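You operate a simulated robot arm through the tools that you are given. There is no shell and no other tool. Be economical: measure what you need, move in short steps, check, and stop when the job is done.

You run a simulated two-armed robot. Do the job below in one go: nothing can be reset, and whatever is moved stays where it is left.

Task
Iron in the yellow wax at the heat printed on its block.
Fine: flap open and fan on first; wait for the green lamp; iron back on its rest, then dial off; fan left on.

Only the result counts: the job must be done as asked and must still hold three seconds after the hand-in. Knocking over, shifting, dropping, spilling or breaking anything else fails it.

Robot
Two 7-joint arms with two-finger parallel grippers on one trunk, on a base that drives. Base frame: it is fixed to the floor where the robot stands at the start and does not move with it; the origin is under the middle of the robot, x ahead of it, y to its left, z up; the surface under the hand at the start is at about z = 920. Readings come in mm, degrees, newtons and seconds.
The left shoulder is at the start at [60, 143, 926], the right one opposite. With the tool pointing down near the work surface each hand reaches from about 260 to 700 mm from the robot's upright axis, wherever it stands, measured 20 degrees to its own side. Places, roughly: blue-sided ski [1000, 750, 1500]; clamp lever [300, 900, 800]; fan flap [800, -100, 1200]; fan switch [700, -200, 1000]; heat dial [700, 500, 1000]; heater switch [500, 0, 1100]; iron rest [700, 500, 900]; long workbench [700, 800, 400]. Payload 1.57 kg a hand.
Tool frame (each hand has its own): the origin (TCP) lies between the finger pads and is the grasp point; the fingertips stand 30 mm ahead of it; z points along the fingers, y is the line along which they close. Largest opening 110 mm; finger width 24, thickness 12; the body of the gripper, 48 by 112 mm, starts 78 mm behind the TCP.
Orientation is that of the tool frame in the base frame, as a unit quaternion [w, x, y, z]. With the fingers straight down and closing along the base's y, the tool's x points along the base's -x, its y along +y and its z along -z.

Tools
- The arms move only by the tool drive_tool. It takes "left_deltas", "right_deltas" or both (then of equal length, played together; a hand with none holds still); each is one flat list of numbers, 7 for each row, row after row: the turn, a rotation vector about the base's x, y, z in degrees, then the shift along the base's x, y, z in mm, then the closure, from 0 (fully open) to 1 (shut). In form: [ax, ay, az, x, y, z, gripper, ax, ay, az, x, y, z, gripper, ...]. A call has 1 to 10 rows; each row shifts and turns the commanded pose from where the row before left it. A row lasts 0.2 s, in which the tool goes at most 50 mm and 8.6 degrees; a call with a longer step from one row to the next is refused whole, and so is a gripper value outside its range. A pose out of reach is approached as far as the arm can. The call stops where the force on the tool passes 40 N (or 10 N more than at its start, if that is more) or the arm is blocked; 0.2 s more then pass. The fingers move at their own pace (about 45 mm/s each) and stop on an object; they squeeze with about 41 N. The grip force told is the motor's: it shows also when the fingers shut on nothing. Time passes only in rows, and 0.2 s behind the last, so rows that do not move let the fingers close. It gives the time, the measured TCP pose, the force on the tool (base axes), the opening and the grip force at its end, in the units of the frame above (readings bear some noise), with the torque about the TCP (base axes, N m) and any sound that the robot's microphone picked up.
- Cameras (640 x 400 px; columns grow to the right, rows downward): "scene" is now at [49.7, 19.4, 1556.3]; the picture's right is [0.16, -0.99, 0.00], its down [-0.68, -0.11, -0.72] and it looks along [0.71, 0.11, -0.69] (base axes); focal length 252 px, centre (320, 200). "left" rides on the left gripper at [70, -16, -141] in its tool frame; the picture's right is [0.23, 0.97, 0.00], its down [-0.85, 0.20, -0.48] and it looks along [-0.47, 0.11, 0.88] (tool axes); focal length 222 px, centre (320, 200). "right" rides on the right gripper at [70, 16, -141] in its tool frame; the picture's right is [-0.23, 0.97, 0.00], its down [-0.86, -0.20, -0.48] and it looks along [-0.47, -0.11, 0.88] (tool axes); focal length 222 px, centre (320, 200). There is no depth. A picture from a camera that has moved, and an enlarged one, comes with that camera's place and axes in the base frame and with its lens. The place of the scene camera against the robot may be out by one fixed shift of up to 25 mm in any direction.
- capture(camera): a new picture of that camera. The clock stands still meanwhile.
- move_column(by): slides the trunk up (or, below 0, down) by that many mm; the arms and the scene camera ride with it, the base frame stays. It gives what a move gives, with no picture.
- steer(legs): drives the robot by 1 to 6 legs, each [ahead, left, turn to the left] in mm, mm and degrees, along the robot's own axes; the way and the turn of a leg run together, so that a leg with both is an arc; at most 1500 mm and 180 degrees a leg. The arms and the cameras ride along, it lands a little off, and it stops where it bumps. It gives what a move gives.
- head_to(pan, tilt): turns the head with the scene camera to pan (to the left, within 86 degrees either way) and tilt (down, from -29 to 69), counted from straight ahead of the robot. It gives what a move gives.
- inspect(camera, box): a new picture of the part [left, top, right, bottom] of that camera's present view, enlarged. The clock stands still meanwhile.
- sign_off(): hands the job in; it is judged then, once.

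Work in short steps. Places have to be worked out from the pictures, the camera data and where the tool is seen: move nearer, look again, correct. Check each grasp and each placing, and mend what went wrong. You have 120 turns and 100 pictures in all, those below and enlarged ones among them. Open the grippers and draw the arms clear of the work before you hand the job in, unless the task says otherwise.

The tools are called after "Request:" as a command line: name --argument value ..., lists and objects as JSON in quotes. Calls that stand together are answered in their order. drive_tool: Moves the arms, as the interface text tells. Its arguments: {"type":"object","properties":{"left_deltas":{"type":"array","items":{"type":"number"}},"right_deltas":{"type":"array","items":{"type":"number"}}},"required":[]} The other tools are called the same way: move_column (by) slides the trunk up or down; steer (legs) drives the base; head_to (pan, tilt) turns the head that bears the scene camera; capture (camera) takes a picture; inspect (camera, box) takes an enlarged picture of a part of a camera's view; sign_off () hands the job in.

At the start:

```text
time_s: 0.0
left_position: [558.3, 309.8, 1000.3]
left_orientation: [0.0, 0.0, 1.0, 0.0]
left_force: [-0.1, -0.3, 0.6]
left_ft_torque: [0.03, -0.02, 0.03]
left_finger_gap: 109.8
left_finger_force: 0.0
right_position: [521.7, -101.9, 1000.5]
right_orientation: [0.0, 0.0, 1.0, -0.001]
right_force: [0.3, 0.1, -0.7]
right_ft_torque: [0.01, 0.02, 0.01]
right_finger_gap: 110.0
right_finger_force: 0.0
trunk travel left (down, up): [-525.0, 65.0]
robot x, y, heading: [2.8, 2.1, 0.2]
head pan, tilt: [9.0, 43.8]
```

scene: 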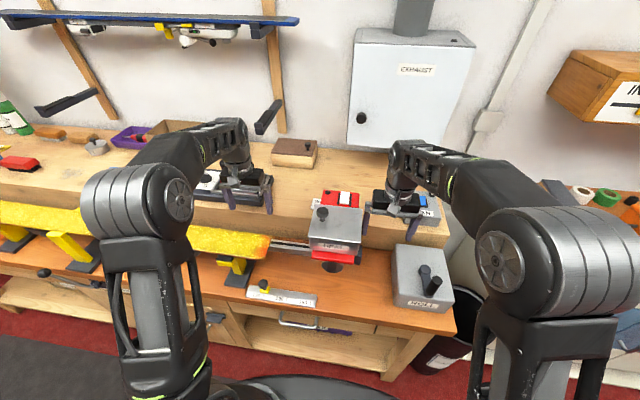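
right: 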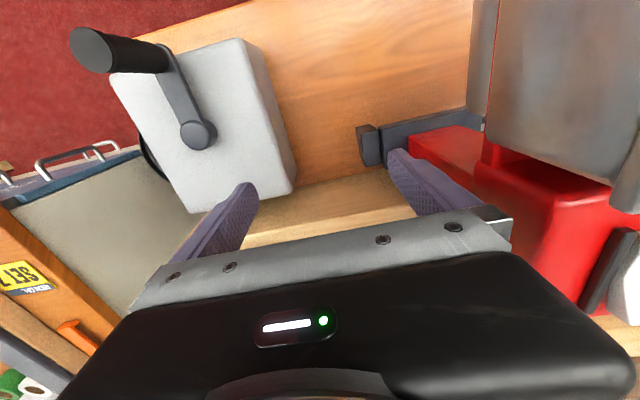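
left: 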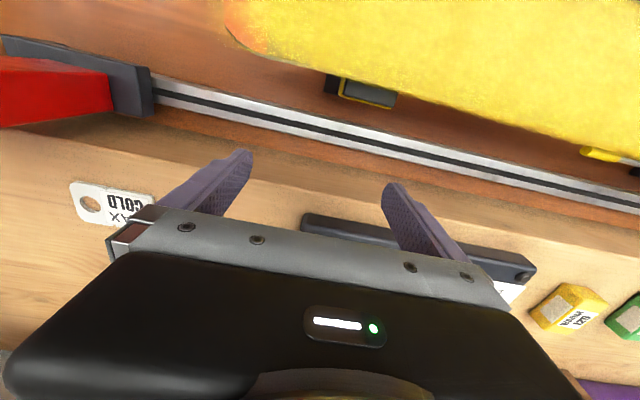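

I start by enlarging parts of the scene to identify the devices.

Request:
inspect --camera "scene" --box '[0, 100, 300, 300]'

Request:
inspect --camera "scene" --box '[240, 140, 480, 320]'

Request:
inspect --camera "scene" --box '[330, 0, 530, 160]'

Request:
inspect --camera "left" --box '[440, 200, 640, 400]'

```text
2.00 times, centred on (150, 200) of scene
camera zoom: at [49.7, 19.4, 1556.3], right [0.16, -0.99, 0.0], down [-0.68, -0.11, -0.72], along [0.71, 0.11, -0.69], focal length 504 px, centre (660, 200)
```

zoom: 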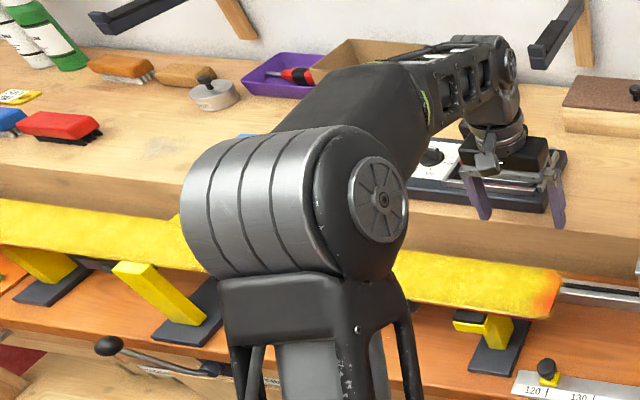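

```text
2.22 times, centred on (360, 230) of scene
camera zoom: at [49.7, 19.4, 1556.3], right [0.16, -0.99, 0.0], down [-0.68, -0.11, -0.72], along [0.71, 0.11, -0.69], focal length 559 px, centre (231, 133)
```

zoom: 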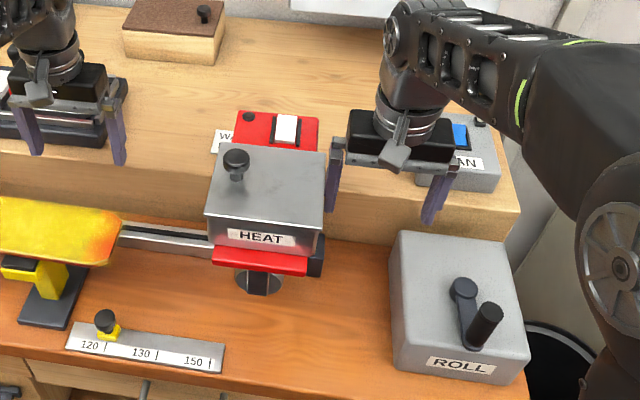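

```text
2.50 times, centred on (430, 80) of scene
camera zoom: at [49.7, 19.4, 1556.3], right [0.16, -0.99, 0.0], down [-0.68, -0.11, -0.72], along [0.71, 0.11, -0.69], focal length 629 px, centre (45, 500)
```

zoom: 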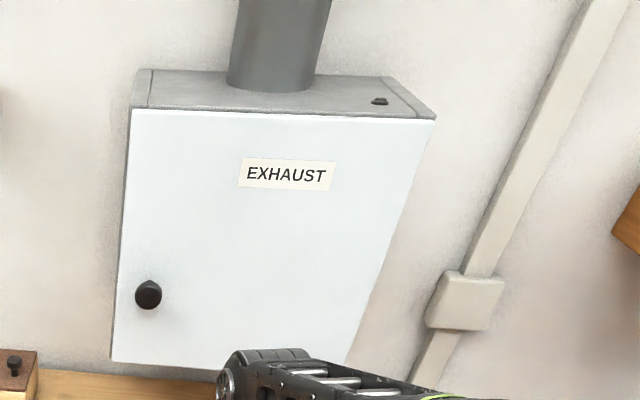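

```text
2.00 times, centred on (540, 300) of left
camera zoom: at [488.6, 293.3, 1140.9], right [-0.23, 0.97, 0.0], down [0.85, 0.2, 0.48], along [0.47, 0.11, -0.88], focal length 444 px, centre (-120, 0)
```

zoom: 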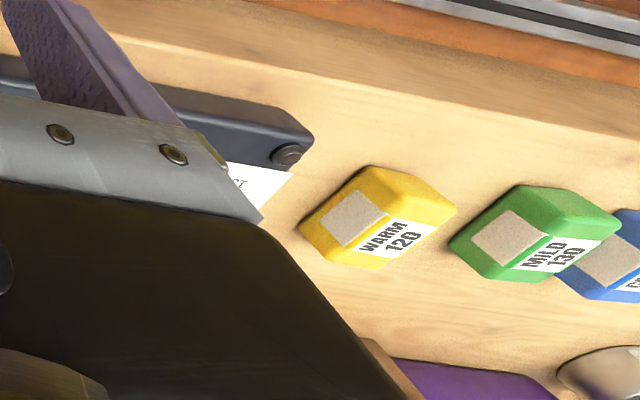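

Yellow block reads 120 (WARM). The left arm hides the iron area, so I lift it and draw it back/left.

Request:
drive_tool --left_deltas '[0, 0, 0, -20, 0, 40, 0, 0, 0, 0, -30, 20, 30, 0, 0, 0, 0, -30, 35, 10, 0, 0, 0, 0, -30, 35, 0, 0, 0, 0, 0, -30, 35, 0, 0, 0, 0, 0, -30, 35, 0, 0, 0, 0, 0, -20, 40, 0, 0]'

Request:
capture --camera "scene"

Request:
capture --camera "left"

```text
time_s: 1.6
left_position: [368.3, 510.6, 1080.3]
left_orientation: [0.0, 0.001, 1.0, 0.0]
left_force: [0.5, -0.2, 0.9]
left_ft_torque: [-0.03, -0.01, -0.02]
left_finger_gap: 109.8
left_finger_force: 0.1
right_position: [522.4, -101.4, 999.1]
right_orientation: [0.0, 0.0, 1.0, 0.0]
right_force: [0.7, 0.1, 0.0]
right_ft_torque: [-0.03, -0.02, -0.02]
right_finger_gap: 109.9
right_finger_force: 0.3
trunk travel left (down, up): [-525.0, 65.0]
robot x, y, heading: [7.1, -0.6, 0.2]
head pan, tilt: [9.0, 43.8]
```

```text
92 pictures are left
camera scene: at [49.6, 20.1, 1556.3], right [0.16, -0.99, 0.0], down [-0.68, -0.11, -0.72], along [0.71, 0.11, -0.69], focal length 252 px, centre (320, 200)
```

scene: 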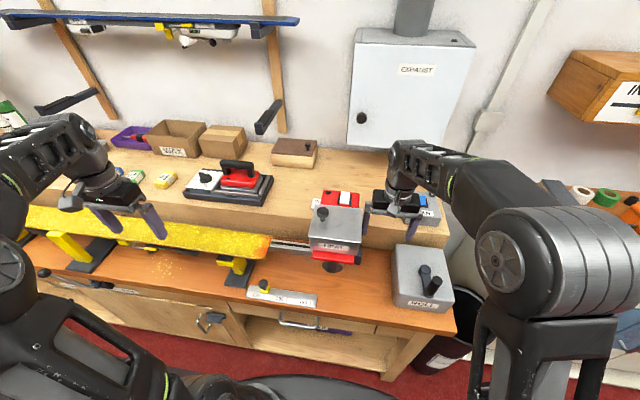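

```text
91 pictures are left
camera left: at [298.4, 493.1, 1221.0], right [-0.23, 0.97, 0.0], down [0.85, 0.2, 0.48], along [0.47, 0.11, -0.88], focal length 222 px, centre (320, 200)
```

left: 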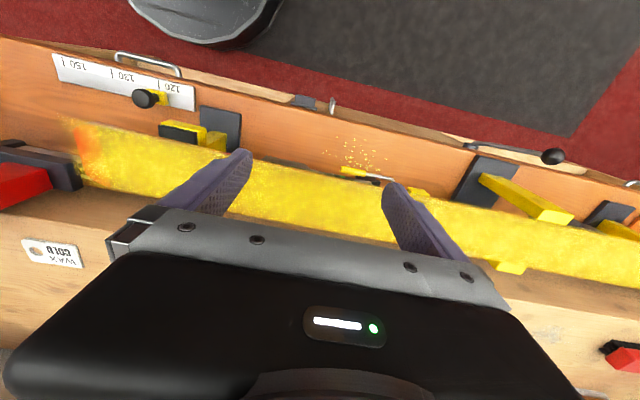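

The iron and its rest now show. I zoom in on them, the HEAT carriage and the rest.

Request:
inspect --camera "scene" --box '[170, 135, 290, 215]'

Request:
inspect --camera "scene" --box '[290, 170, 450, 280]'

Request:
inspect --camera "scene" --box '[90, 130, 250, 240]'

```text
5.00 times, centred on (230, 175) of scene
camera zoom: at [49.6, 20.1, 1556.3], right [0.16, -0.99, 0.0], down [-0.68, -0.11, -0.72], along [0.71, 0.11, -0.69], focal length 1259 px, centre (770, 325)
```

zoom: 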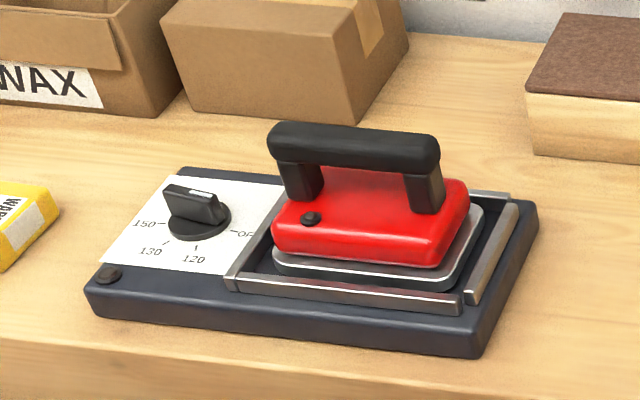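

```text
3.64 times, centred on (370, 225) of scene
camera zoom: at [49.6, 20.1, 1556.3], right [0.16, -0.99, 0.0], down [-0.68, -0.11, -0.72], along [0.71, 0.11, -0.69], focal length 916 px, centre (138, 109)
```

zoom: 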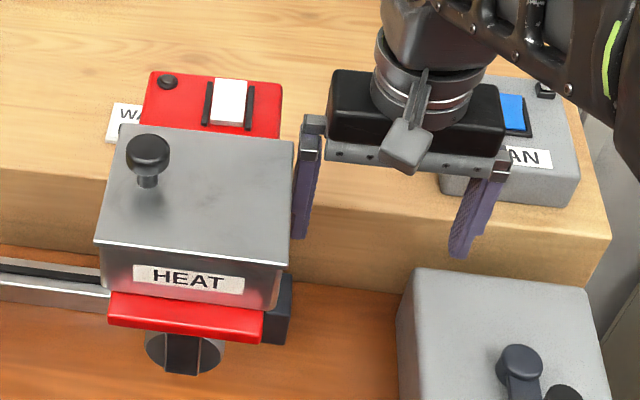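

```text
3.64 times, centred on (170, 185) of scene
camera zoom: at [49.6, 20.1, 1556.3], right [0.16, -0.99, 0.0], down [-0.68, -0.11, -0.72], along [0.71, 0.11, -0.69], focal length 916 px, centre (866, 254)
```

zoom: 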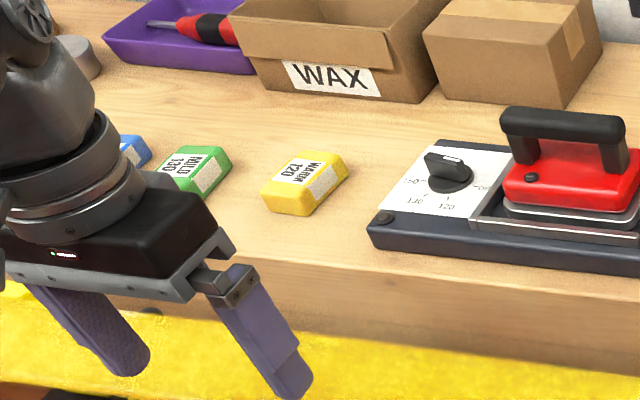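

Now look left along the ski, and inspect the clamp region.

Request:
head_to --pan 55 --tilt 40

Request:
capture --camera "scene"

```text
time_s: 2.7
left_position: [369.5, 508.8, 1081.1]
left_orientation: [0.0, 0.0, 1.0, 0.0]
left_force: [0.1, 0.0, 0.5]
left_ft_torque: [-0.01, -0.01, -0.01]
left_finger_gap: 110.2
left_finger_force: 0.1
right_position: [521.7, -101.4, 999.8]
right_orientation: [0.0, 0.001, 1.0, 0.0]
right_force: [0.5, 0.2, 1.2]
right_ft_torque: [0.0, -0.04, -0.03]
right_finger_gap: 110.0
right_finger_force: 0.0
trunk travel left (down, up): [-525.0, 65.0]
robot x, y, heading: [-1.3, 0.5, 0.2]
head pan, tilt: [55.0, 40.0]
```

```text
87 pictures are left
camera scene: at [17.2, 76.2, 1561.8], right [0.82, -0.57, 0.0], down [-0.37, -0.53, -0.77], along [0.44, 0.63, -0.64], focal length 252 px, centre (320, 200)
```

scene: 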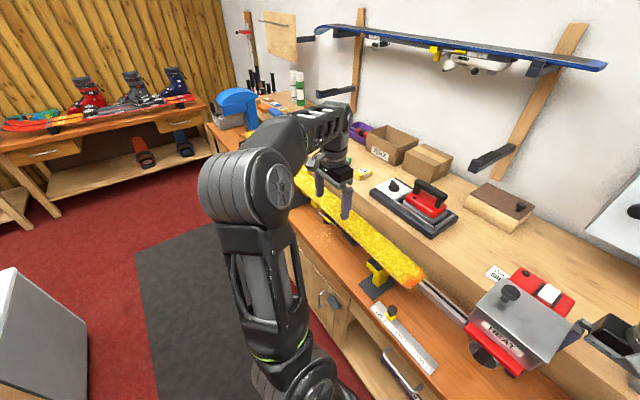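

The iron and dial are understood; next the flap. I lift the right hand and turn it horizontal facing the exhaust box.

Request:
drive_tool --right_deltas '[0, 0, 0, -10, 0, 48, 0, 0, -8.5, 0, 0, 0, 40, 0, 0, -8.5, 0, 0, 0, 40, 0, 0, -8.5, 0, 0, 10, 30, 0, 0, -8.5, 0, 0, 10, 20, 0, 0, -8.5, 0, 0, 20, 20, 0, 0, -8.5, 0, 0, 20, 0, 0, 0, -8.5, 0, 0, 20, 0, 0, 0, -8.5, 0, 0, 20, 0, 0, 0, -8.5, 0, 0, 0, 0, 0]'

Request:
head_to --pan -3 --tilt 35

Request:
capture --camera "scene"

Request:
capture --camera "right"

```text
time_s: 4.9
left_position: [369.1, 509.3, 1080.6]
left_orientation: [-0.001, 0.0, 1.0, 0.0]
left_force: [0.2, 0.7, -0.4]
left_ft_torque: [0.01, 0.01, 0.02]
left_finger_gap: 110.0
left_finger_force: 0.1
right_position: [511.7, -1.5, 1198.2]
right_orientation: [0.619, 0.0, 0.786, 0.001]
right_force: [-0.4, -0.1, 0.5]
right_ft_torque: [0.03, 0.01, 0.01]
right_finger_gap: 110.1
right_finger_force: 0.0
trunk travel left (down, up): [-525.0, 65.0]
robot x, y, heading: [0.3, -1.5, 0.0]
head pan, tilt: [55.0, 40.0]
```

```text
time_s: 6.2
left_position: [367.7, 507.9, 1079.4]
left_orientation: [0.0, -0.001, 1.0, -0.001]
left_force: [0.1, 0.4, 0.0]
left_ft_torque: [0.0, 0.01, -0.02]
left_finger_gap: 110.1
left_finger_force: 0.1
right_position: [512.2, -2.0, 1198.4]
right_orientation: [0.619, 0.0, 0.786, 0.0]
right_force: [-0.8, -0.2, 0.6]
right_ft_torque: [-0.02, -0.02, -0.01]
right_finger_gap: 110.0
right_finger_force: 0.2
trunk travel left (down, up): [-525.0, 65.0]
robot x, y, heading: [1.1, 1.1, 0.1]
head pan, tilt: [-3.0, 35.0]
```

```text
86 pictures are left
camera scene: at [56.2, 2.1, 1569.4], right [-0.05, -1.0, 0.0], down [-0.57, 0.03, -0.82], along [0.82, -0.04, -0.57], focal length 252 px, centre (320, 200)
```

scene: 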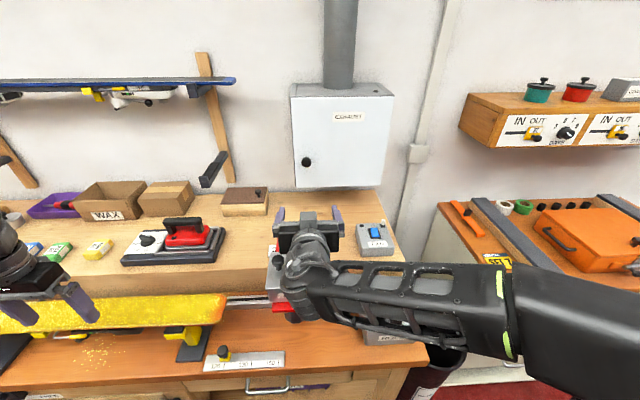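

```text
85 pictures are left
camera right: at [358.3, 15.2, 1164.5], right [0.05, 0.97, 0.22], down [-0.26, -0.2, 0.94], along [0.96, -0.11, 0.25], focal length 222 px, centre (320, 200)
```

right: 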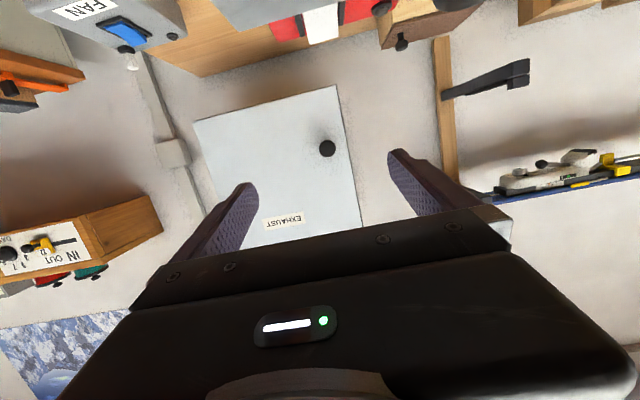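

Triangulated: knob near (850, 0, 1182), door hinge on the right around y≈-266. I level the hand and approach to x≈700, then re-measure.

Request:
drive_tool --right_deltas '[0, -6.75, 0, 30, 0, -8, 0, 0, -6.75, 0, 40, 0, -8, 0, 0, 0, 0, 40, 0, 0, 0, 0, 0, 0, 40, 0, 0, 0, 0, 0, 0, 40, 0, 0, 0]'

Request:
capture --camera "right"

Request:
capture --camera "scene"

```text
time_s: 6.9
left_position: [368.8, 508.2, 1079.9]
left_orientation: [0.0, 0.001, 1.0, 0.0]
left_force: [0.3, 0.4, -0.3]
left_ft_torque: [0.0, 0.07, 0.0]
left_finger_gap: 109.9
left_finger_force: 0.1
right_position: [580.2, 5.8, 1196.3]
right_orientation: [0.712, 0.0, 0.702, 0.011]
right_force: [-11.3, 0.8, 20.6]
right_ft_torque: [0.32, 4.24, -0.02]
right_finger_gap: 110.0
right_finger_force: 0.1
trunk travel left (down, up): [-525.0, 65.0]
robot x, y, heading: [1.1, 3.1, -0.2]
head pan, tilt: [-3.0, 35.0]
stopped in row 3 (right hand): the force on the tool passed its limit at 69 N (the readings are from after the stop); the commanded pose is now the measured one
```

```text
84 pictures are left
camera right: at [440.0, 20.5, 1125.5], right [-0.02, 0.97, 0.24], down [-0.49, -0.22, 0.85], along [0.87, -0.1, 0.48], focal length 222 px, centre (320, 200)
```

right: 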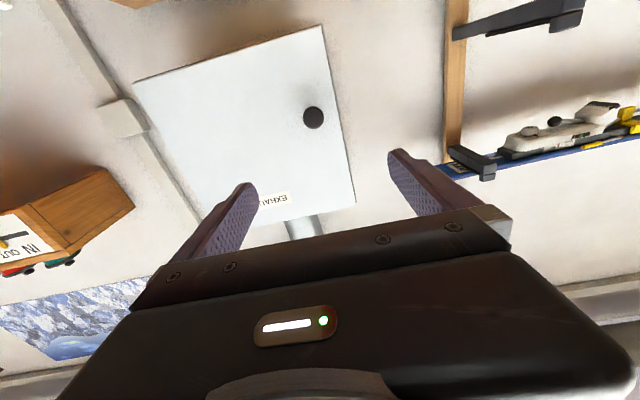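

```text
83 pictures are left
camera scene: at [55.2, 1.9, 1569.6], right [-0.05, -1.0, 0.0], down [-0.57, 0.03, -0.82], along [0.82, -0.04, -0.57], focal length 252 px, centre (320, 200)
```

scene: 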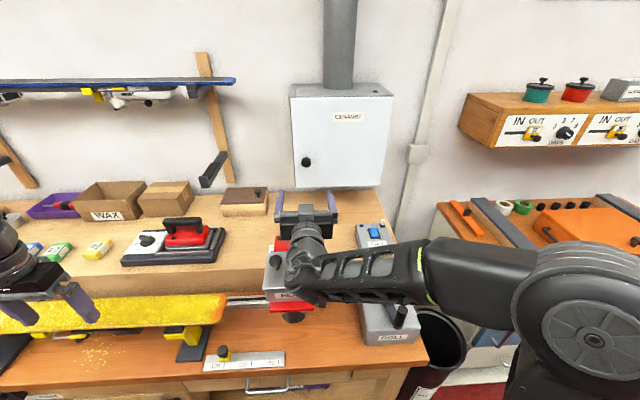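

The hand touched something beneath (the HEAT carriage, whose top is high). I back off upward and tilt the fingers down, then check that the carriage did not move.

Request:
drive_tool --right_deltas '[0, 0, 0, -15, 0, 25, 0, 0, 6, 0, -10, -6, 45, 0, 0, 8, 0, 0, -20, 45, 0, 0, 8, 0, 0, -20, 20, 0, 0, 8, 0, 0, -20, 20, 0, 0, 0, 0, 0, 0, 0, 0]'

Request:
inspect --camera "scene" --box '[200, 200, 420, 340]'

Request:
capture --camera "right"

```text
time_s: 8.3
left_position: [368.7, 507.4, 1080.1]
left_orientation: [0.0, 0.0, 1.0, 0.0]
left_force: [0.3, 0.1, -0.1]
left_ft_torque: [0.01, 0.0, 0.03]
left_finger_gap: 110.2
left_finger_force: 0.2
right_position: [555.9, -65.1, 1348.3]
right_orientation: [0.503, 0.002, 0.864, 0.008]
right_force: [0.0, 1.1, -0.5]
right_ft_torque: [0.01, 0.01, -0.01]
right_finger_gap: 109.9
right_finger_force: 0.0
trunk travel left (down, up): [-525.0, 65.0]
robot x, y, heading: [-2.0, 1.1, -0.2]
head pan, tilt: [-3.0, 35.0]
```

```text
2.86 times, centred on (310, 270) of scene
camera zoom: at [56.1, 2.1, 1569.4], right [-0.05, -1.0, 0.0], down [-0.57, 0.03, -0.82], along [0.82, -0.04, -0.57], focal length 719 px, centre (349, 0)
```

zoom: 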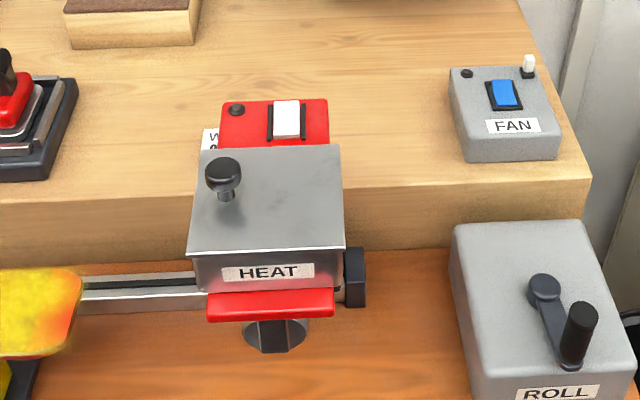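

```text
81 pictures are left
camera right: at [399.6, -48.4, 1357.7], right [0.11, 0.97, 0.21], down [0.01, -0.21, 0.98], along [0.99, -0.11, -0.03], focal length 222 px, centre (320, 200)
```

right: 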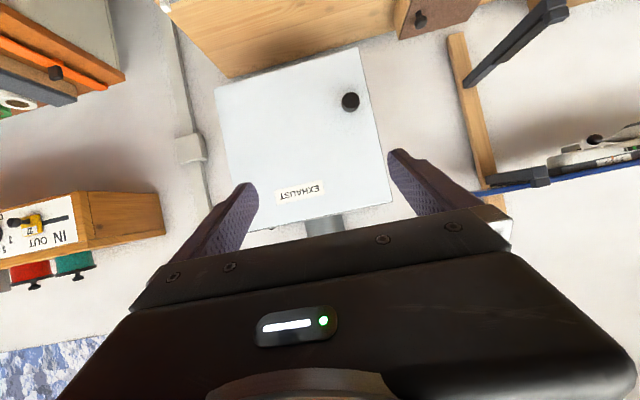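

Carriage is in place. Knob solved from three hand views: about (804, 0, 1180). I go to a pregrasp 80 mm back along the finger direction (30° down).

Request:
drive_tool --right_deltas '[0, 0, 0, 36, 13, -25, 0.3, 0, 0, 0, 36, 13, -25, 0.3, 0, 0, 0, 36, 13, -26, 0.3, 0, 0, 0, 36, 13, -26, 0.3, 0, 0, 0, 35, 13, -26, 0.3, 0, 0, 0, 0, 0, 0, 0.3]'

Request:
capture --camera "right"

Request:
inspect --camera "scene" --box '[240, 80, 460, 300]'

```text
time_s: 9.7
left_position: [367.9, 508.0, 1079.8]
left_orientation: [0.001, 0.0, 1.0, 0.0]
left_force: [-0.2, 0.5, 0.3]
left_ft_torque: [0.01, -0.03, 0.04]
left_finger_gap: 109.7
left_finger_force: 0.0
right_position: [732.7, 5.0, 1220.9]
right_orientation: [0.504, 0.002, 0.864, 0.007]
right_force: [-0.2, 0.1, -0.7]
right_ft_torque: [0.0, 0.02, 0.01]
right_finger_gap: 77.0
right_finger_force: 0.0
trunk travel left (down, up): [-525.0, 65.0]
robot x, y, heading: [-0.3, -0.6, 0.0]
head pan, tilt: [-3.0, 35.0]
```

```text
80 pictures are left
camera right: at [577.4, 21.0, 1229.9], right [0.11, 0.97, 0.21], down [0.01, -0.21, 0.98], along [0.99, -0.11, -0.03], focal length 222 px, centre (320, 200)
```

right: 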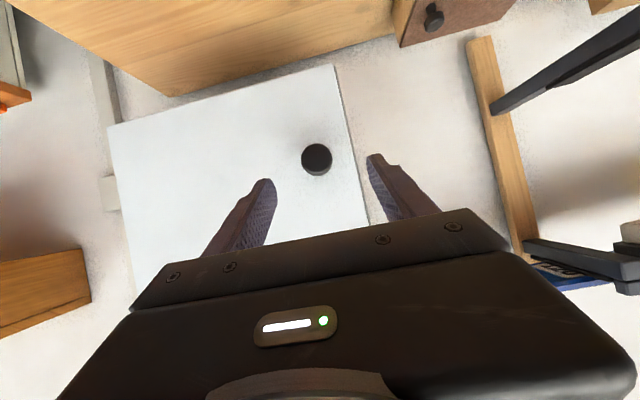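

```text
1.82 times, centred on (350, 190) of scene
camera zoom: at [55.6, 1.5, 1569.4], right [-0.05, -1.0, 0.0], down [-0.57, 0.03, -0.82], along [0.82, -0.04, -0.57], focal length 458 px, centre (266, 218)
```

zoom: 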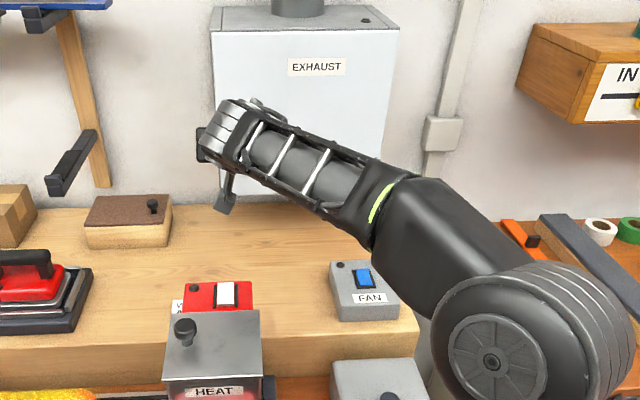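

Knob confirmed at (804, 0.6, 1180). I advance and close on it.

Request:
drive_tool --right_deltas '[0, 0, 0, 32, -3, -19, 0.5, 0, 0, 0, 32, -2, -19, 0.5, 0, 0, 0, 0, 0, 0, 0.8, 0, 0, 0, 0, 0, 0, 1, 0, 0, 0, 0, 0, 0, 1, 0, 0, 0, 0, 0, 0, 1]'

Request:
capture --camera "right"

```text
time_s: 11.1
left_position: [368.2, 508.8, 1080.5]
left_orientation: [0.0, 0.0, 1.0, 0.0]
left_force: [0.5, 0.0, 0.2]
left_ft_torque: [0.03, 0.0, 0.03]
left_finger_gap: 109.8
left_finger_force: 0.1
right_position: [797.6, 0.6, 1181.9]
right_orientation: [0.505, 0.002, 0.863, 0.007]
right_force: [0.0, 6.5, -0.7]
right_ft_torque: [0.11, -0.13, 0.25]
right_finger_gap: 33.2
right_finger_force: 37.4
trunk travel left (down, up): [-525.0, 65.0]
robot x, y, heading: [-1.2, 0.5, 0.0]
head pan, tilt: [-3.0, 35.0]
```

```text
78 pictures are left
camera right: at [640.5, 17.0, 1192.1], right [0.11, 0.97, 0.21], down [0.01, -0.21, 0.98], along [0.99, -0.1, -0.03], focal length 222 px, centre (320, 200)
```

right: 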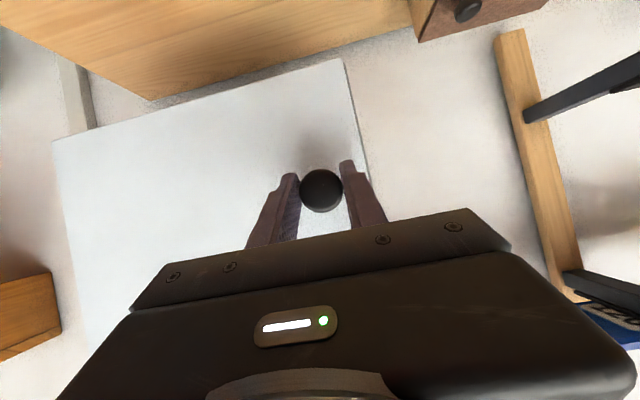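

Firm grip on the knob. I pull along the arc around the right-hand hinge, first 20°.

Request:
drive_tool --right_deltas '[0, 0, 5, -21.8, -3.8, 0, 1, 0, 0, 5, -21.5, -5.8, 0, 1, 0, 0, 5, -20.8, -7.5, 0, 1, 0, 0, 5, -20.1, -9.4, 0, 1]'

Request:
capture --camera "right"

Request:
capture --camera "scene"

```text
time_s: 12.1
left_position: [369.1, 509.0, 1080.0]
left_orientation: [0.001, 0.0, 1.0, 0.001]
left_force: [-0.5, 0.0, 1.0]
left_ft_torque: [-0.02, 0.0, -0.02]
left_finger_gap: 109.9
left_finger_force: 0.0
right_position: [712.4, -30.1, 1181.6]
right_orientation: [0.496, -0.147, 0.851, 0.094]
right_force: [-3.4, 1.8, 3.1]
right_ft_torque: [-0.01, 0.21, -0.3]
right_finger_gap: 33.1
right_finger_force: 41.6
trunk travel left (down, up): [-525.0, 65.0]
robot x, y, heading: [0.3, -1.5, 0.1]
head pan, tilt: [-3.0, 35.0]
```

```text
77 pictures are left
camera right: at [559.8, -69.3, 1191.9], right [-0.23, 0.95, 0.21], down [0.08, -0.2, 0.98], along [0.97, 0.24, -0.03], focal length 222 px, centre (320, 200)
```

right: 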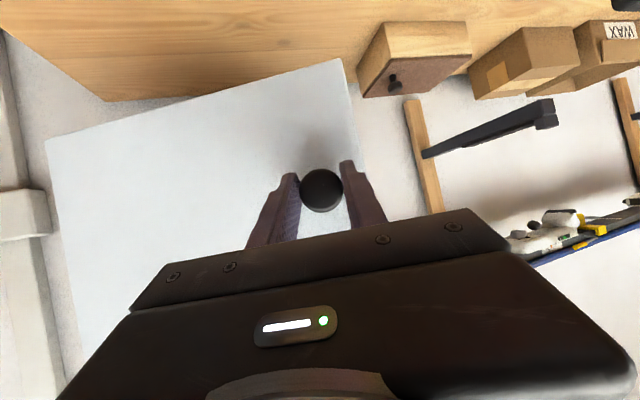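

```text
76 pictures are left
camera scene: at [55.2, 2.1, 1569.5], right [-0.05, -1.0, 0.0], down [-0.57, 0.03, -0.82], along [0.82, -0.04, -0.57], focal length 252 px, centre (320, 200)
```

scene: 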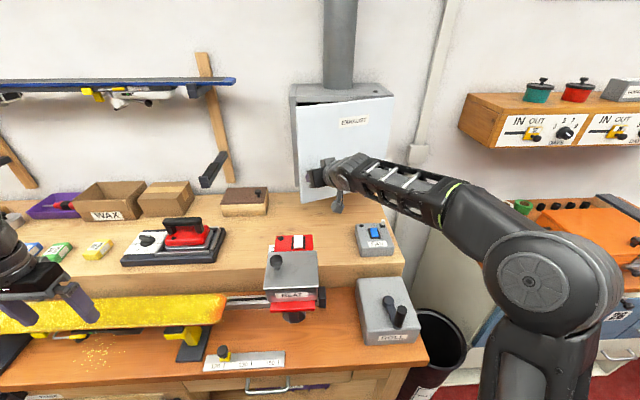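

Door follows cleanly. I continue the arc to 60°.

Request:
drive_tool --right_deltas '[0, 0, 5, -19.2, -11.1, 0, 1, 0, 0, 5, -18.2, -12.7, 0, 1, 0, 0, 5, -17, -14.2, 0, 1, 0, 0, 5, -15.7, -15.7, 0, 1, 0, 0, 5, -14.2, -16.9, 0, 1, 0, 0, 5, -12.8, -18.2, 0, 1, 0, 0, 5, -11.1, -19.2, 0, 1, 0, 0, 5, -9.3, -20.1, 0, 1]'

Request:
capture --camera "scene"

```text
time_s: 13.9
left_position: [368.8, 507.3, 1080.1]
left_orientation: [0.001, 0.001, 1.0, 0.0]
left_force: [-0.3, -0.2, 0.8]
left_ft_torque: [-0.01, 0.02, -0.05]
left_finger_gap: 110.1
left_finger_force: 0.0
right_position: [599.5, -157.6, 1182.1]
right_orientation: [0.434, -0.431, 0.748, 0.259]
right_force: [9.2, -6.7, 16.5]
right_ft_torque: [0.47, -0.43, -0.44]
right_finger_gap: 33.3
right_finger_force: 41.9
trunk travel left (down, up): [-525.0, 65.0]
robot x, y, heading: [-1.0, 0.3, -0.0]
head pan, tilt: [-3.0, 35.0]
```

```text
75 pictures are left
camera scene: at [56.2, 1.1, 1569.5], right [-0.05, -1.0, 0.0], down [-0.57, 0.03, -0.82], along [0.82, -0.04, -0.57], focal length 252 px, centre (320, 200)
```

scene: 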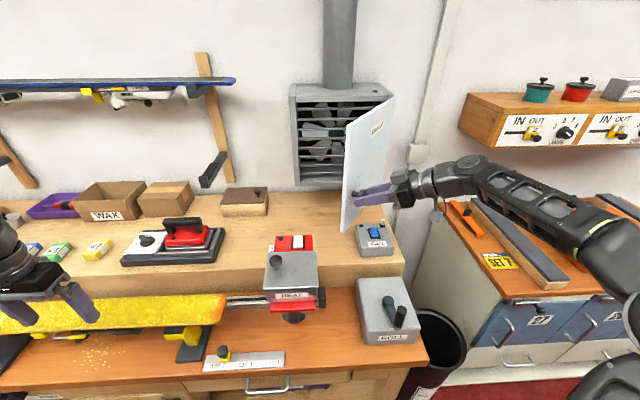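

About 60° open and the fan is visible. Continue another 20°.

Request:
drive_tool --right_deltas '[0, 0, 5, -7.6, -20.8, 0, 1, 0, 0, 5, -5.8, -21.4, 0, 1, 0, 0, 5, -3.9, -21.8, 0, 1, 0, 0, 5, -2, -22, 0, 1]'

Request:
capture --camera "scene"

```text
time_s: 14.9
left_position: [368.1, 508.8, 1078.7]
left_orientation: [0.0, 0.0, 1.0, 0.0]
left_force: [0.2, -0.6, 0.1]
left_ft_torque: [0.01, 0.0, -0.02]
left_finger_gap: 110.2
left_finger_force: 0.1
right_position: [579.9, -221.0, 1182.8]
right_orientation: [0.396, -0.524, 0.686, 0.313]
right_force: [2.4, -0.3, 19.1]
right_ft_torque: [0.82, -0.19, 0.19]
right_finger_gap: 33.2
right_finger_force: 40.6
right hand out of reach, approached as far as the arm can: row 4
trunk travel left (down, up): [-525.0, 65.0]
robot x, y, heading: [-0.0, 0.9, 0.2]
head pan, tilt: [-3.0, 35.0]
```

```text
74 pictures are left
camera scene: at [54.7, 2.6, 1569.5], right [-0.05, -1.0, 0.0], down [-0.57, 0.03, -0.82], along [0.82, -0.04, -0.57], focal length 252 px, centre (320, 200)
```

scene: 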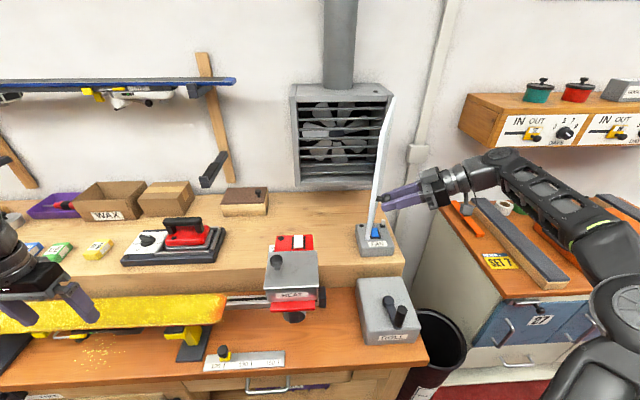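

Flap is ~77° open. I release the knob and back out along the finger line.

Request:
drive_tool --right_deltas '[0, 0, 0, 0, 0, 0, 0.4, 0, 0, 0, 0, 0, 0, 0.3, 0, 0, 0, -6, -30, 15, 0.3, 0, 0, 0, -6, -30, 15, 0.3, 0, 0, -8.4, -25, -20, 10, 0.3, 0, 0, -8.4, -30, 0, 10, 0.3, 0, 0, -8.4, -30, 0, 0, 0.6, 0, 0, -8.4, -30, 0, 0, 1]'

Request:
capture --camera "scene"

```text
time_s: 16.7
left_position: [366.9, 508.9, 1079.5]
left_orientation: [0.001, 0.0, 1.0, -0.001]
left_force: [-0.6, 0.1, -0.6]
left_ft_torque: [-0.04, -0.01, -0.02]
left_finger_gap: 110.1
left_finger_force: 0.1
right_position: [463.0, -258.0, 1210.4]
right_orientation: [0.468, -0.303, 0.809, 0.183]
right_force: [0.4, 1.7, 0.2]
right_ft_torque: [-0.04, 0.0, 0.01]
right_finger_gap: 26.8
right_finger_force: 0.2
right hand out of reach, approached as far as the arm can: row 3, 4
trunk travel left (down, up): [-525.0, 65.0]
robot x, y, heading: [0.5, 1.6, 0.1]
head pan, tilt: [-3.0, 35.0]
```

```text
73 pictures are left
camera scene: at [56.0, 3.9, 1569.5], right [-0.05, -1.0, 0.0], down [-0.57, 0.03, -0.82], along [0.82, -0.04, -0.57], focal length 252 px, centre (320, 200)
```

scene: 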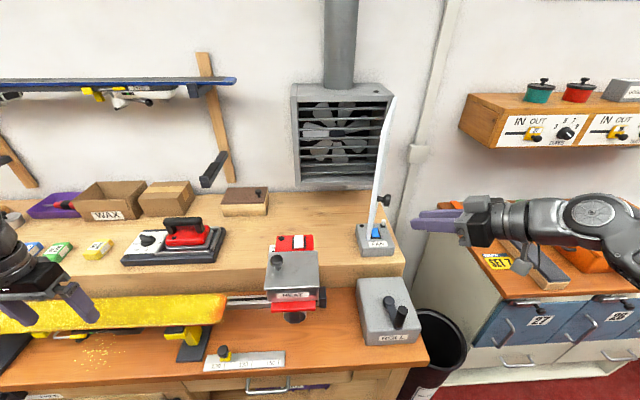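

Flap holds open. I turn the right hand back to pointing down, in front of the fan box, closed fingers.

Request:
drive_tool --right_deltas '[0, 0, -8.5, 0, 20, 0, 1, 0, 0, -8.5, 0, 20, 0, 1, 0, 0, -8.5, 0, 20, 0, 1, 0, 0, -8.5, 0, 20, 0, 1, 0, 0, -8.5, 10, 20, 0, 1, 0, 8.5, 0, 20, 10, 0, 1, 0, 8.5, 0, 20, 10, 0, 1, 0, 8.5, 0, 10, 10, 0, 1, 0, 8.5, 0, 10, 0, 0, 1, 0, 8.5, 0, 0, 0, 0, 1]'

Request:
capture --camera "right"

Request:
inspect --camera "scene" --box '[280, 180, 440, 280]'

```text
time_s: 18.5
left_position: [371.3, 505.5, 1079.9]
left_orientation: [0.001, 0.002, 1.0, 0.0]
left_force: [1.3, -0.4, 1.1]
left_ft_torque: [0.09, 0.08, -0.01]
left_finger_gap: 110.1
left_finger_force: 0.0
right_position: [556.8, -178.7, 1178.5]
right_orientation: [0.311, 0.016, 0.95, 0.004]
right_force: [-12.6, 2.5, 2.7]
right_ft_torque: [0.12, 0.18, 0.02]
right_finger_gap: 0.2
right_finger_force: 21.4
right hand out of reach, approached as far as the arm can: row 3, 4
trunk travel left (down, up): [-525.0, 65.0]
robot x, y, heading: [1.1, -1.0, 0.2]
head pan, tilt: [-3.0, 35.0]
stopped in row 9 (right hand): the force on the tool passed its limit at 80 N (the readings are from after the stop); the commanded pose is now the measured one
```

```text
72 pictures are left
camera right: at [416.6, -159.2, 1252.3], right [0.21, 0.97, 0.15], down [0.4, -0.23, 0.89], along [0.89, -0.12, -0.43], focal length 222 px, centre (320, 200)
```

right: 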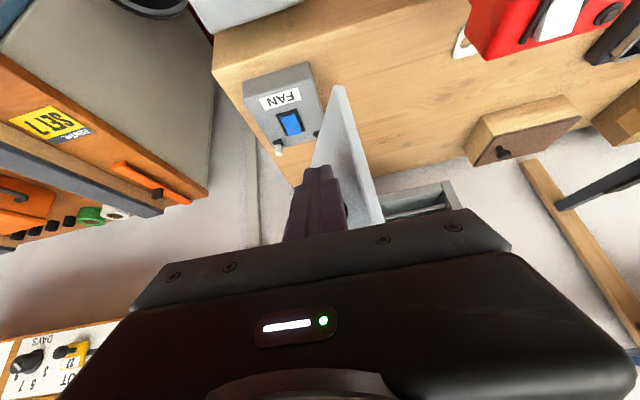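

```text
4.00 times, centred on (360, 230) of scene
camera zoom: at [56.4, -0.9, 1569.4], right [-0.05, -1.0, 0.0], down [-0.57, 0.03, -0.82], along [0.82, -0.04, -0.57], focal length 1007 px, centre (160, 80)
```

zoom: 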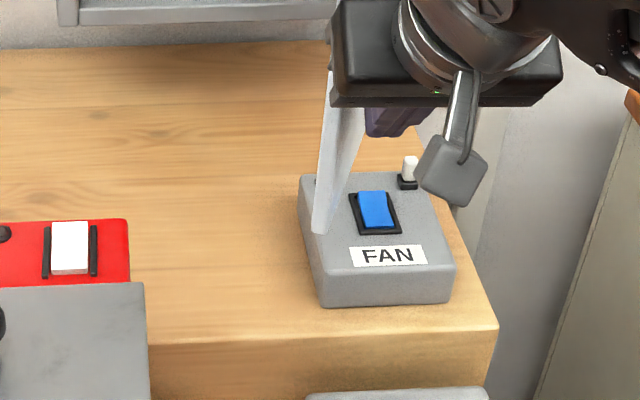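

The closed fingers bumped the door edge. I back off away from it, to the right side, and look at the door angle.

Request:
drive_tool --right_deltas '[0, 0, 0, -30, 0, 5, 1, 0, 0, 0, -35, -15, 0, 1, 0, 8.5, 0, -10, -20, 0, 1, 0, 8.5, 0, 0, -20, 0, 1, 0, 8.5, 0, 0, -15, 0, 1, 0, 8.5, 0, 0, -10, 0, 1]'

Request:
capture --camera "scene"

Request:
capture --camera "right"

```text
time_s: 19.9
left_position: [371.1, 506.9, 1081.8]
left_orientation: [0.0, 0.002, 1.0, 0.0]
left_force: [-0.4, -0.4, 0.2]
left_ft_torque: [-0.02, -0.01, 0.01]
left_finger_gap: 109.9
left_finger_force: 0.0
right_position: [482.2, -245.9, 1179.1]
right_orientation: [0.112, 0.014, 0.994, 0.013]
right_force: [-0.1, 0.2, 0.7]
right_ft_torque: [0.0, -0.02, 0.01]
right_finger_gap: 0.0
right_finger_force: 21.4
right hand out of reach, approached as far as the arm can: row 5, 6
trunk travel left (down, up): [-525.0, 65.0]
robot x, y, heading: [1.1, 1.0, 0.1]
head pan, tilt: [-3.0, 35.0]
```

```text
70 pictures are left
camera scene: at [56.5, -0.1, 1569.4], right [-0.05, -1.0, 0.0], down [-0.57, 0.03, -0.82], along [0.82, -0.04, -0.57], focal length 252 px, centre (320, 200)
```

scene: 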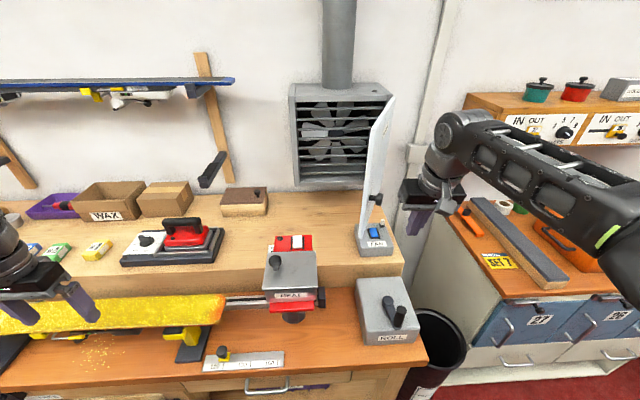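

```text
69 pictures are left
camera right: at [384.5, -228.8, 1302.3], right [0.25, 0.97, 0.08], down [0.72, -0.24, 0.65], along [0.65, -0.11, -0.76], focal length 222 px, centre (320, 200)
```

right: 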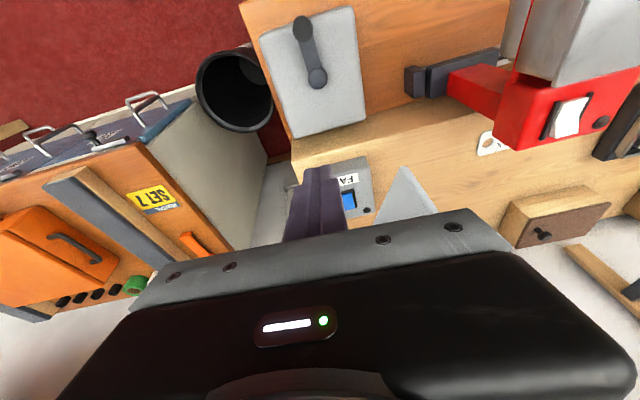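

Door still open around 65–70°. I zoom on the rocker to see its state.

Request:
inspect --camera "scene" --box '[350, 215, 400, 260]'

Request:
inspect --camera "right" --box '[300, 150, 440, 230]'

```text
8.89 times, centred on (375, 238) of scene
camera zoom: at [56.5, -0.1, 1569.4], right [-0.05, -1.0, 0.0], down [-0.57, 0.03, -0.82], along [0.82, -0.04, -0.57], focal length 2238 px, centre (-169, -133)
```

zoom: 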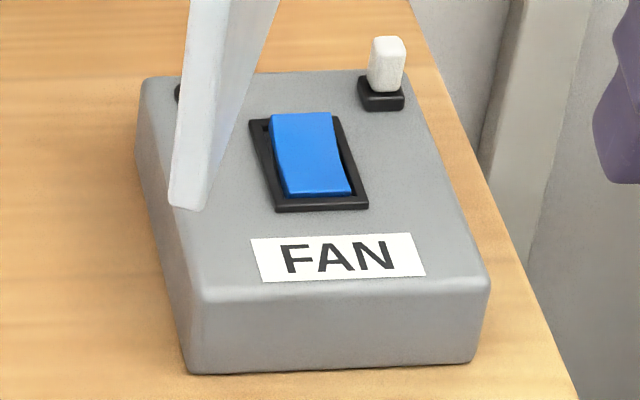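

```text
4.57 times, centred on (370, 190) of right
camera zoom: at [384.5, -228.8, 1302.3], right [0.25, 0.97, 0.08], down [0.72, -0.24, 0.65], along [0.65, -0.11, -0.76], focal length 1015 px, centre (91, 246)
```

zoom: 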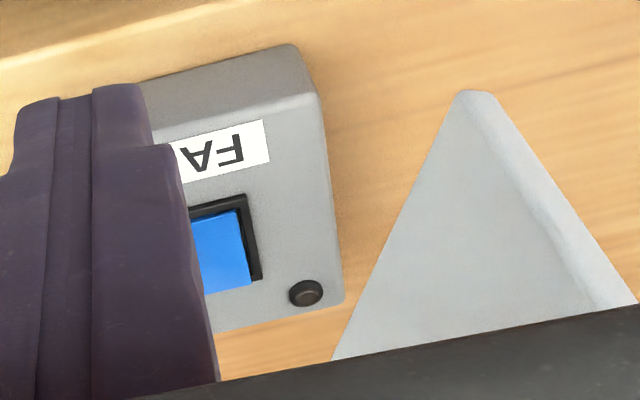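

The far end of the rocker is up, so that end must be pressed. I first push the flap wider from its inner side; moving the hand around the flap's front edge to the left.

Request:
drive_tool --right_deltas '[0, 8, 0, -20, 30, 20, 1, 0, 4.5, 0, 0, 45, 0, 1, 0, 0, 0, 0, 45, 0, 1, 0, 0, 0, 0, 45, 0, 1, 0, 0, 0, 20, 45, 0, 1, 0, 0, 0, 45, 5, 0, 1, 0, 0, 0, 45, 0, 0, 1, 0, 0, 0, 45, 0, 0, 1]'

Request:
capture --camera "scene"

Request:
capture --camera "right"

```text
time_s: 21.7
left_position: [370.4, 506.9, 1080.3]
left_orientation: [0.001, 0.002, 1.0, 0.0]
left_force: [0.0, 0.3, -0.2]
left_ft_torque: [0.04, -0.01, -0.01]
left_finger_gap: 109.9
left_finger_force: 0.0
right_position: [504.3, -78.3, 1141.0]
right_orientation: [0.04, 0.01, 0.999, 0.032]
right_force: [-1.5, -0.4, -0.4]
right_ft_torque: [0.01, -0.04, 0.04]
right_finger_gap: 0.0
right_finger_force: 21.3
right hand out of reach, approached as far as the arm can: row 1, 2, 6, 7, 8
trunk travel left (down, up): [-525.0, 65.0]
robot x, y, heading: [1.2, -1.4, 0.0]
head pan, tilt: [-3.0, 35.0]
```

```text
66 pictures are left
camera scene: at [56.1, 1.8, 1569.4], right [-0.05, -1.0, 0.0], down [-0.57, 0.03, -0.82], along [0.82, -0.04, -0.57], focal length 252 px, centre (320, 200)
```

scene: 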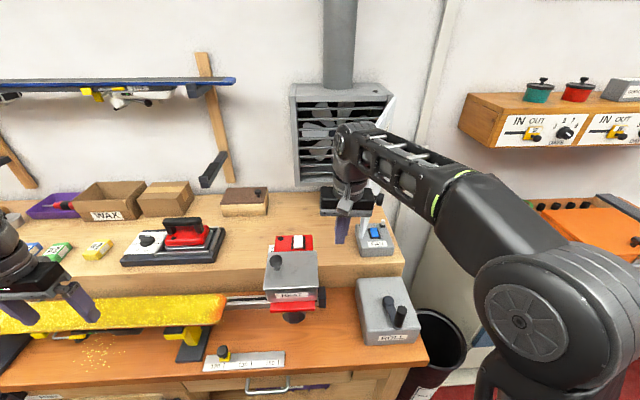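

```text
65 pictures are left
camera right: at [424.7, -68.4, 1277.5], right [0.24, 0.97, 0.08], down [0.81, -0.25, 0.53], along [0.53, -0.06, -0.84], focal length 222 px, centre (320, 200)
```

right: 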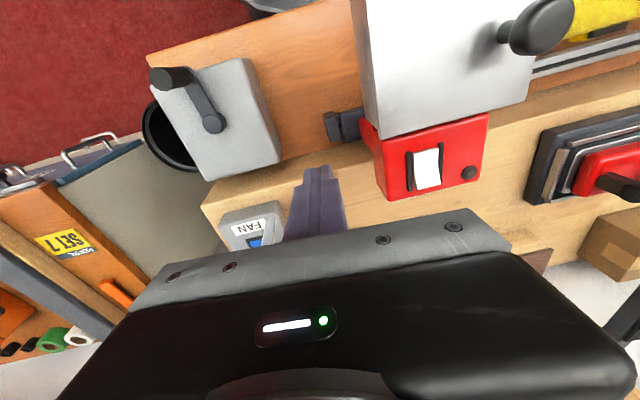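

Reach is short at this height. I raise the trunk and look down to see how much room the base has ahead.

Request:
move_column --by 65

Request:
head_to --pan 10 --tilt 69

Request:
capture --camera "scene"

```text
time_s: 22.7
left_position: [369.9, 507.3, 1144.1]
left_orientation: [0.0, 0.002, 1.0, 0.001]
left_force: [-1.0, -0.7, 0.2]
left_ft_torque: [-0.01, 0.03, -0.02]
left_finger_gap: 110.0
left_finger_force: 0.0
right_position: [506.4, -77.8, 1205.1]
right_orientation: [0.041, 0.01, 0.999, 0.033]
right_force: [0.5, -1.0, 0.6]
right_ft_torque: [-0.01, -0.04, 0.04]
right_finger_gap: 0.0
right_finger_force: 21.2
trunk travel left (down, up): [-590.0, 0.0]
robot x, y, heading: [0.3, 1.5, -0.0]
head pan, tilt: [-3.0, 35.0]
```

```text
time_s: 23.7
left_position: [371.0, 508.4, 1146.0]
left_orientation: [0.0, 0.001, 1.0, 0.0]
left_force: [0.5, 0.2, -0.3]
left_ft_torque: [-0.01, 0.0, -0.02]
left_finger_gap: 110.1
left_finger_force: 0.1
right_position: [506.1, -76.9, 1205.6]
right_orientation: [0.04, 0.01, 0.999, 0.033]
right_force: [0.6, -0.3, 1.0]
right_ft_torque: [-0.01, -0.01, -0.01]
right_finger_gap: 0.1
right_finger_force: 21.3
trunk travel left (down, up): [-590.0, 0.0]
robot x, y, heading: [-2.1, 1.5, 0.2]
head pan, tilt: [10.0, 68.8]
```

```text
64 pictures are left
camera scene: at [23.7, 16.0, 1590.7], right [0.17, -0.98, 0.0], down [-0.92, -0.16, -0.36], along [0.36, 0.06, -0.93], focal length 252 px, centre (320, 200)
```

scene: 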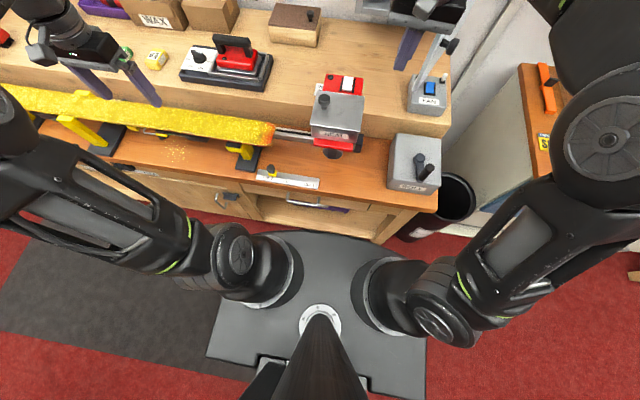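

The base has practically no room ahead, so I work from here. With the trunk up, I extend the right hand lower and forward, to the inner side of the flap.

Request:
drive_tool --right_deltas '[0, 0, 0, 10, -5, -45, 1, 0, 0, 0, 30, -5, -30, 1, 0, -4, 0, 35, 0, 0, 1, 0, -4, 0, 30, 0, 0, 1]'

Request:
head_to --pan -10 --tilt 40

Request:
capture --camera "scene"

```text
time_s: 24.4
left_position: [370.6, 507.7, 1145.2]
left_orientation: [0.0, 0.003, 1.0, -0.001]
left_force: [0.9, -0.4, 0.1]
left_ft_torque: [-0.03, 0.02, 0.05]
left_finger_gap: 109.7
left_finger_force: 0.0
right_position: [550.9, -79.6, 1129.3]
right_orientation: [0.044, 0.007, 0.998, 0.036]
right_force: [-0.5, -0.1, -0.5]
right_ft_torque: [0.04, 0.03, -0.02]
right_finger_gap: 0.3
right_finger_force: 21.5
trunk travel left (down, up): [-590.0, 0.0]
robot x, y, heading: [0.5, -0.3, 0.0]
head pan, tilt: [10.0, 68.8]
stopped in row 3 (right hand): the force on the tool passed its limit at 46 N (the readings are from after the stop); the commanded pose is now the measured one
```

```text
time_s: 25.4
left_position: [370.4, 506.6, 1144.5]
left_orientation: [0.0, 0.002, 1.0, 0.001]
left_force: [0.3, -0.2, 0.9]
left_ft_torque: [0.03, 0.01, 0.02]
left_finger_gap: 109.9
left_finger_force: 0.1
right_position: [551.2, -79.6, 1130.9]
right_orientation: [0.046, 0.006, 0.998, 0.036]
right_force: [-0.1, 0.0, -0.1]
right_ft_torque: [0.02, -0.01, -0.01]
right_finger_gap: 0.0
right_finger_force: 21.3
trunk travel left (down, up): [-590.0, 0.0]
robot x, y, heading: [-2.1, -0.4, -0.1]
head pan, tilt: [-10.0, 40.0]
```

```text
63 pictures are left
camera scene: at [52.4, -8.5, 1626.7], right [-0.17, -0.98, 0.0], down [-0.63, 0.11, -0.77], along [0.75, -0.13, -0.64], focal length 252 px, centre (320, 200)
```

scene: 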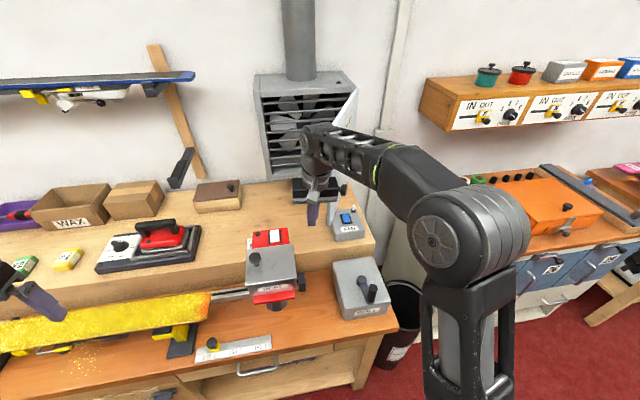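

The palm touched the flap's front edge. I pull back, go left and up, tilt the fingers forward, then enter inside the flap.

Request:
drive_tool --right_deltas '[0, 0, 0, -35, 5, 10, 1, 0, -8, 0, -20, 20, 30, 1, 0, -8, 0, 0, 35, 10, 1, 0, -8, 0, 10, 25, 0, 1, 0, -6, 0, 40, 0, 0, 1, 0, 0, 0, 40, 0, 0, 1, 0, 0, 0, 40, 0, -15, 1]'

Request:
capture --camera "scene"

Request:
capture --camera "right"

```text
time_s: 27.0
left_position: [371.7, 507.7, 1144.2]
left_orientation: [0.0, 0.003, 1.0, -0.001]
left_force: [0.2, 0.2, 0.4]
left_ft_torque: [-0.03, 0.02, -0.03]
left_finger_gap: 110.1
left_finger_force: 0.0
right_position: [626.5, 5.4, 1164.9]
right_orientation: [0.302, -0.002, 0.953, 0.037]
right_force: [0.4, 0.2, 0.2]
right_ft_torque: [-0.02, 0.02, 0.01]
right_finger_gap: 0.0
right_finger_force: 20.7
trunk travel left (down, up): [-590.0, 0.0]
robot x, y, heading: [-1.3, 0.3, 0.0]
head pan, tilt: [-10.0, 40.0]
```

```text
62 pictures are left
camera scene: at [53.9, -8.1, 1626.7], right [-0.17, -0.98, 0.0], down [-0.63, 0.11, -0.77], along [0.75, -0.13, -0.64], focal length 252 px, centre (320, 200)
```

scene: 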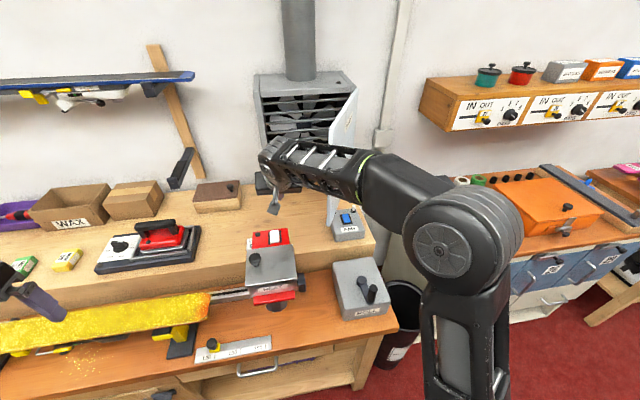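

```text
61 pictures are left
camera right: at [488.3, 12.8, 1240.7], right [0.16, 0.97, 0.2], down [0.43, -0.25, 0.87], along [0.89, -0.05, -0.45], focal length 222 px, centre (320, 200)
```

right: 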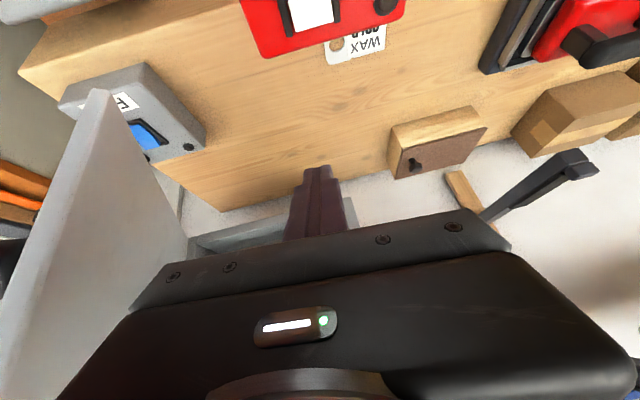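

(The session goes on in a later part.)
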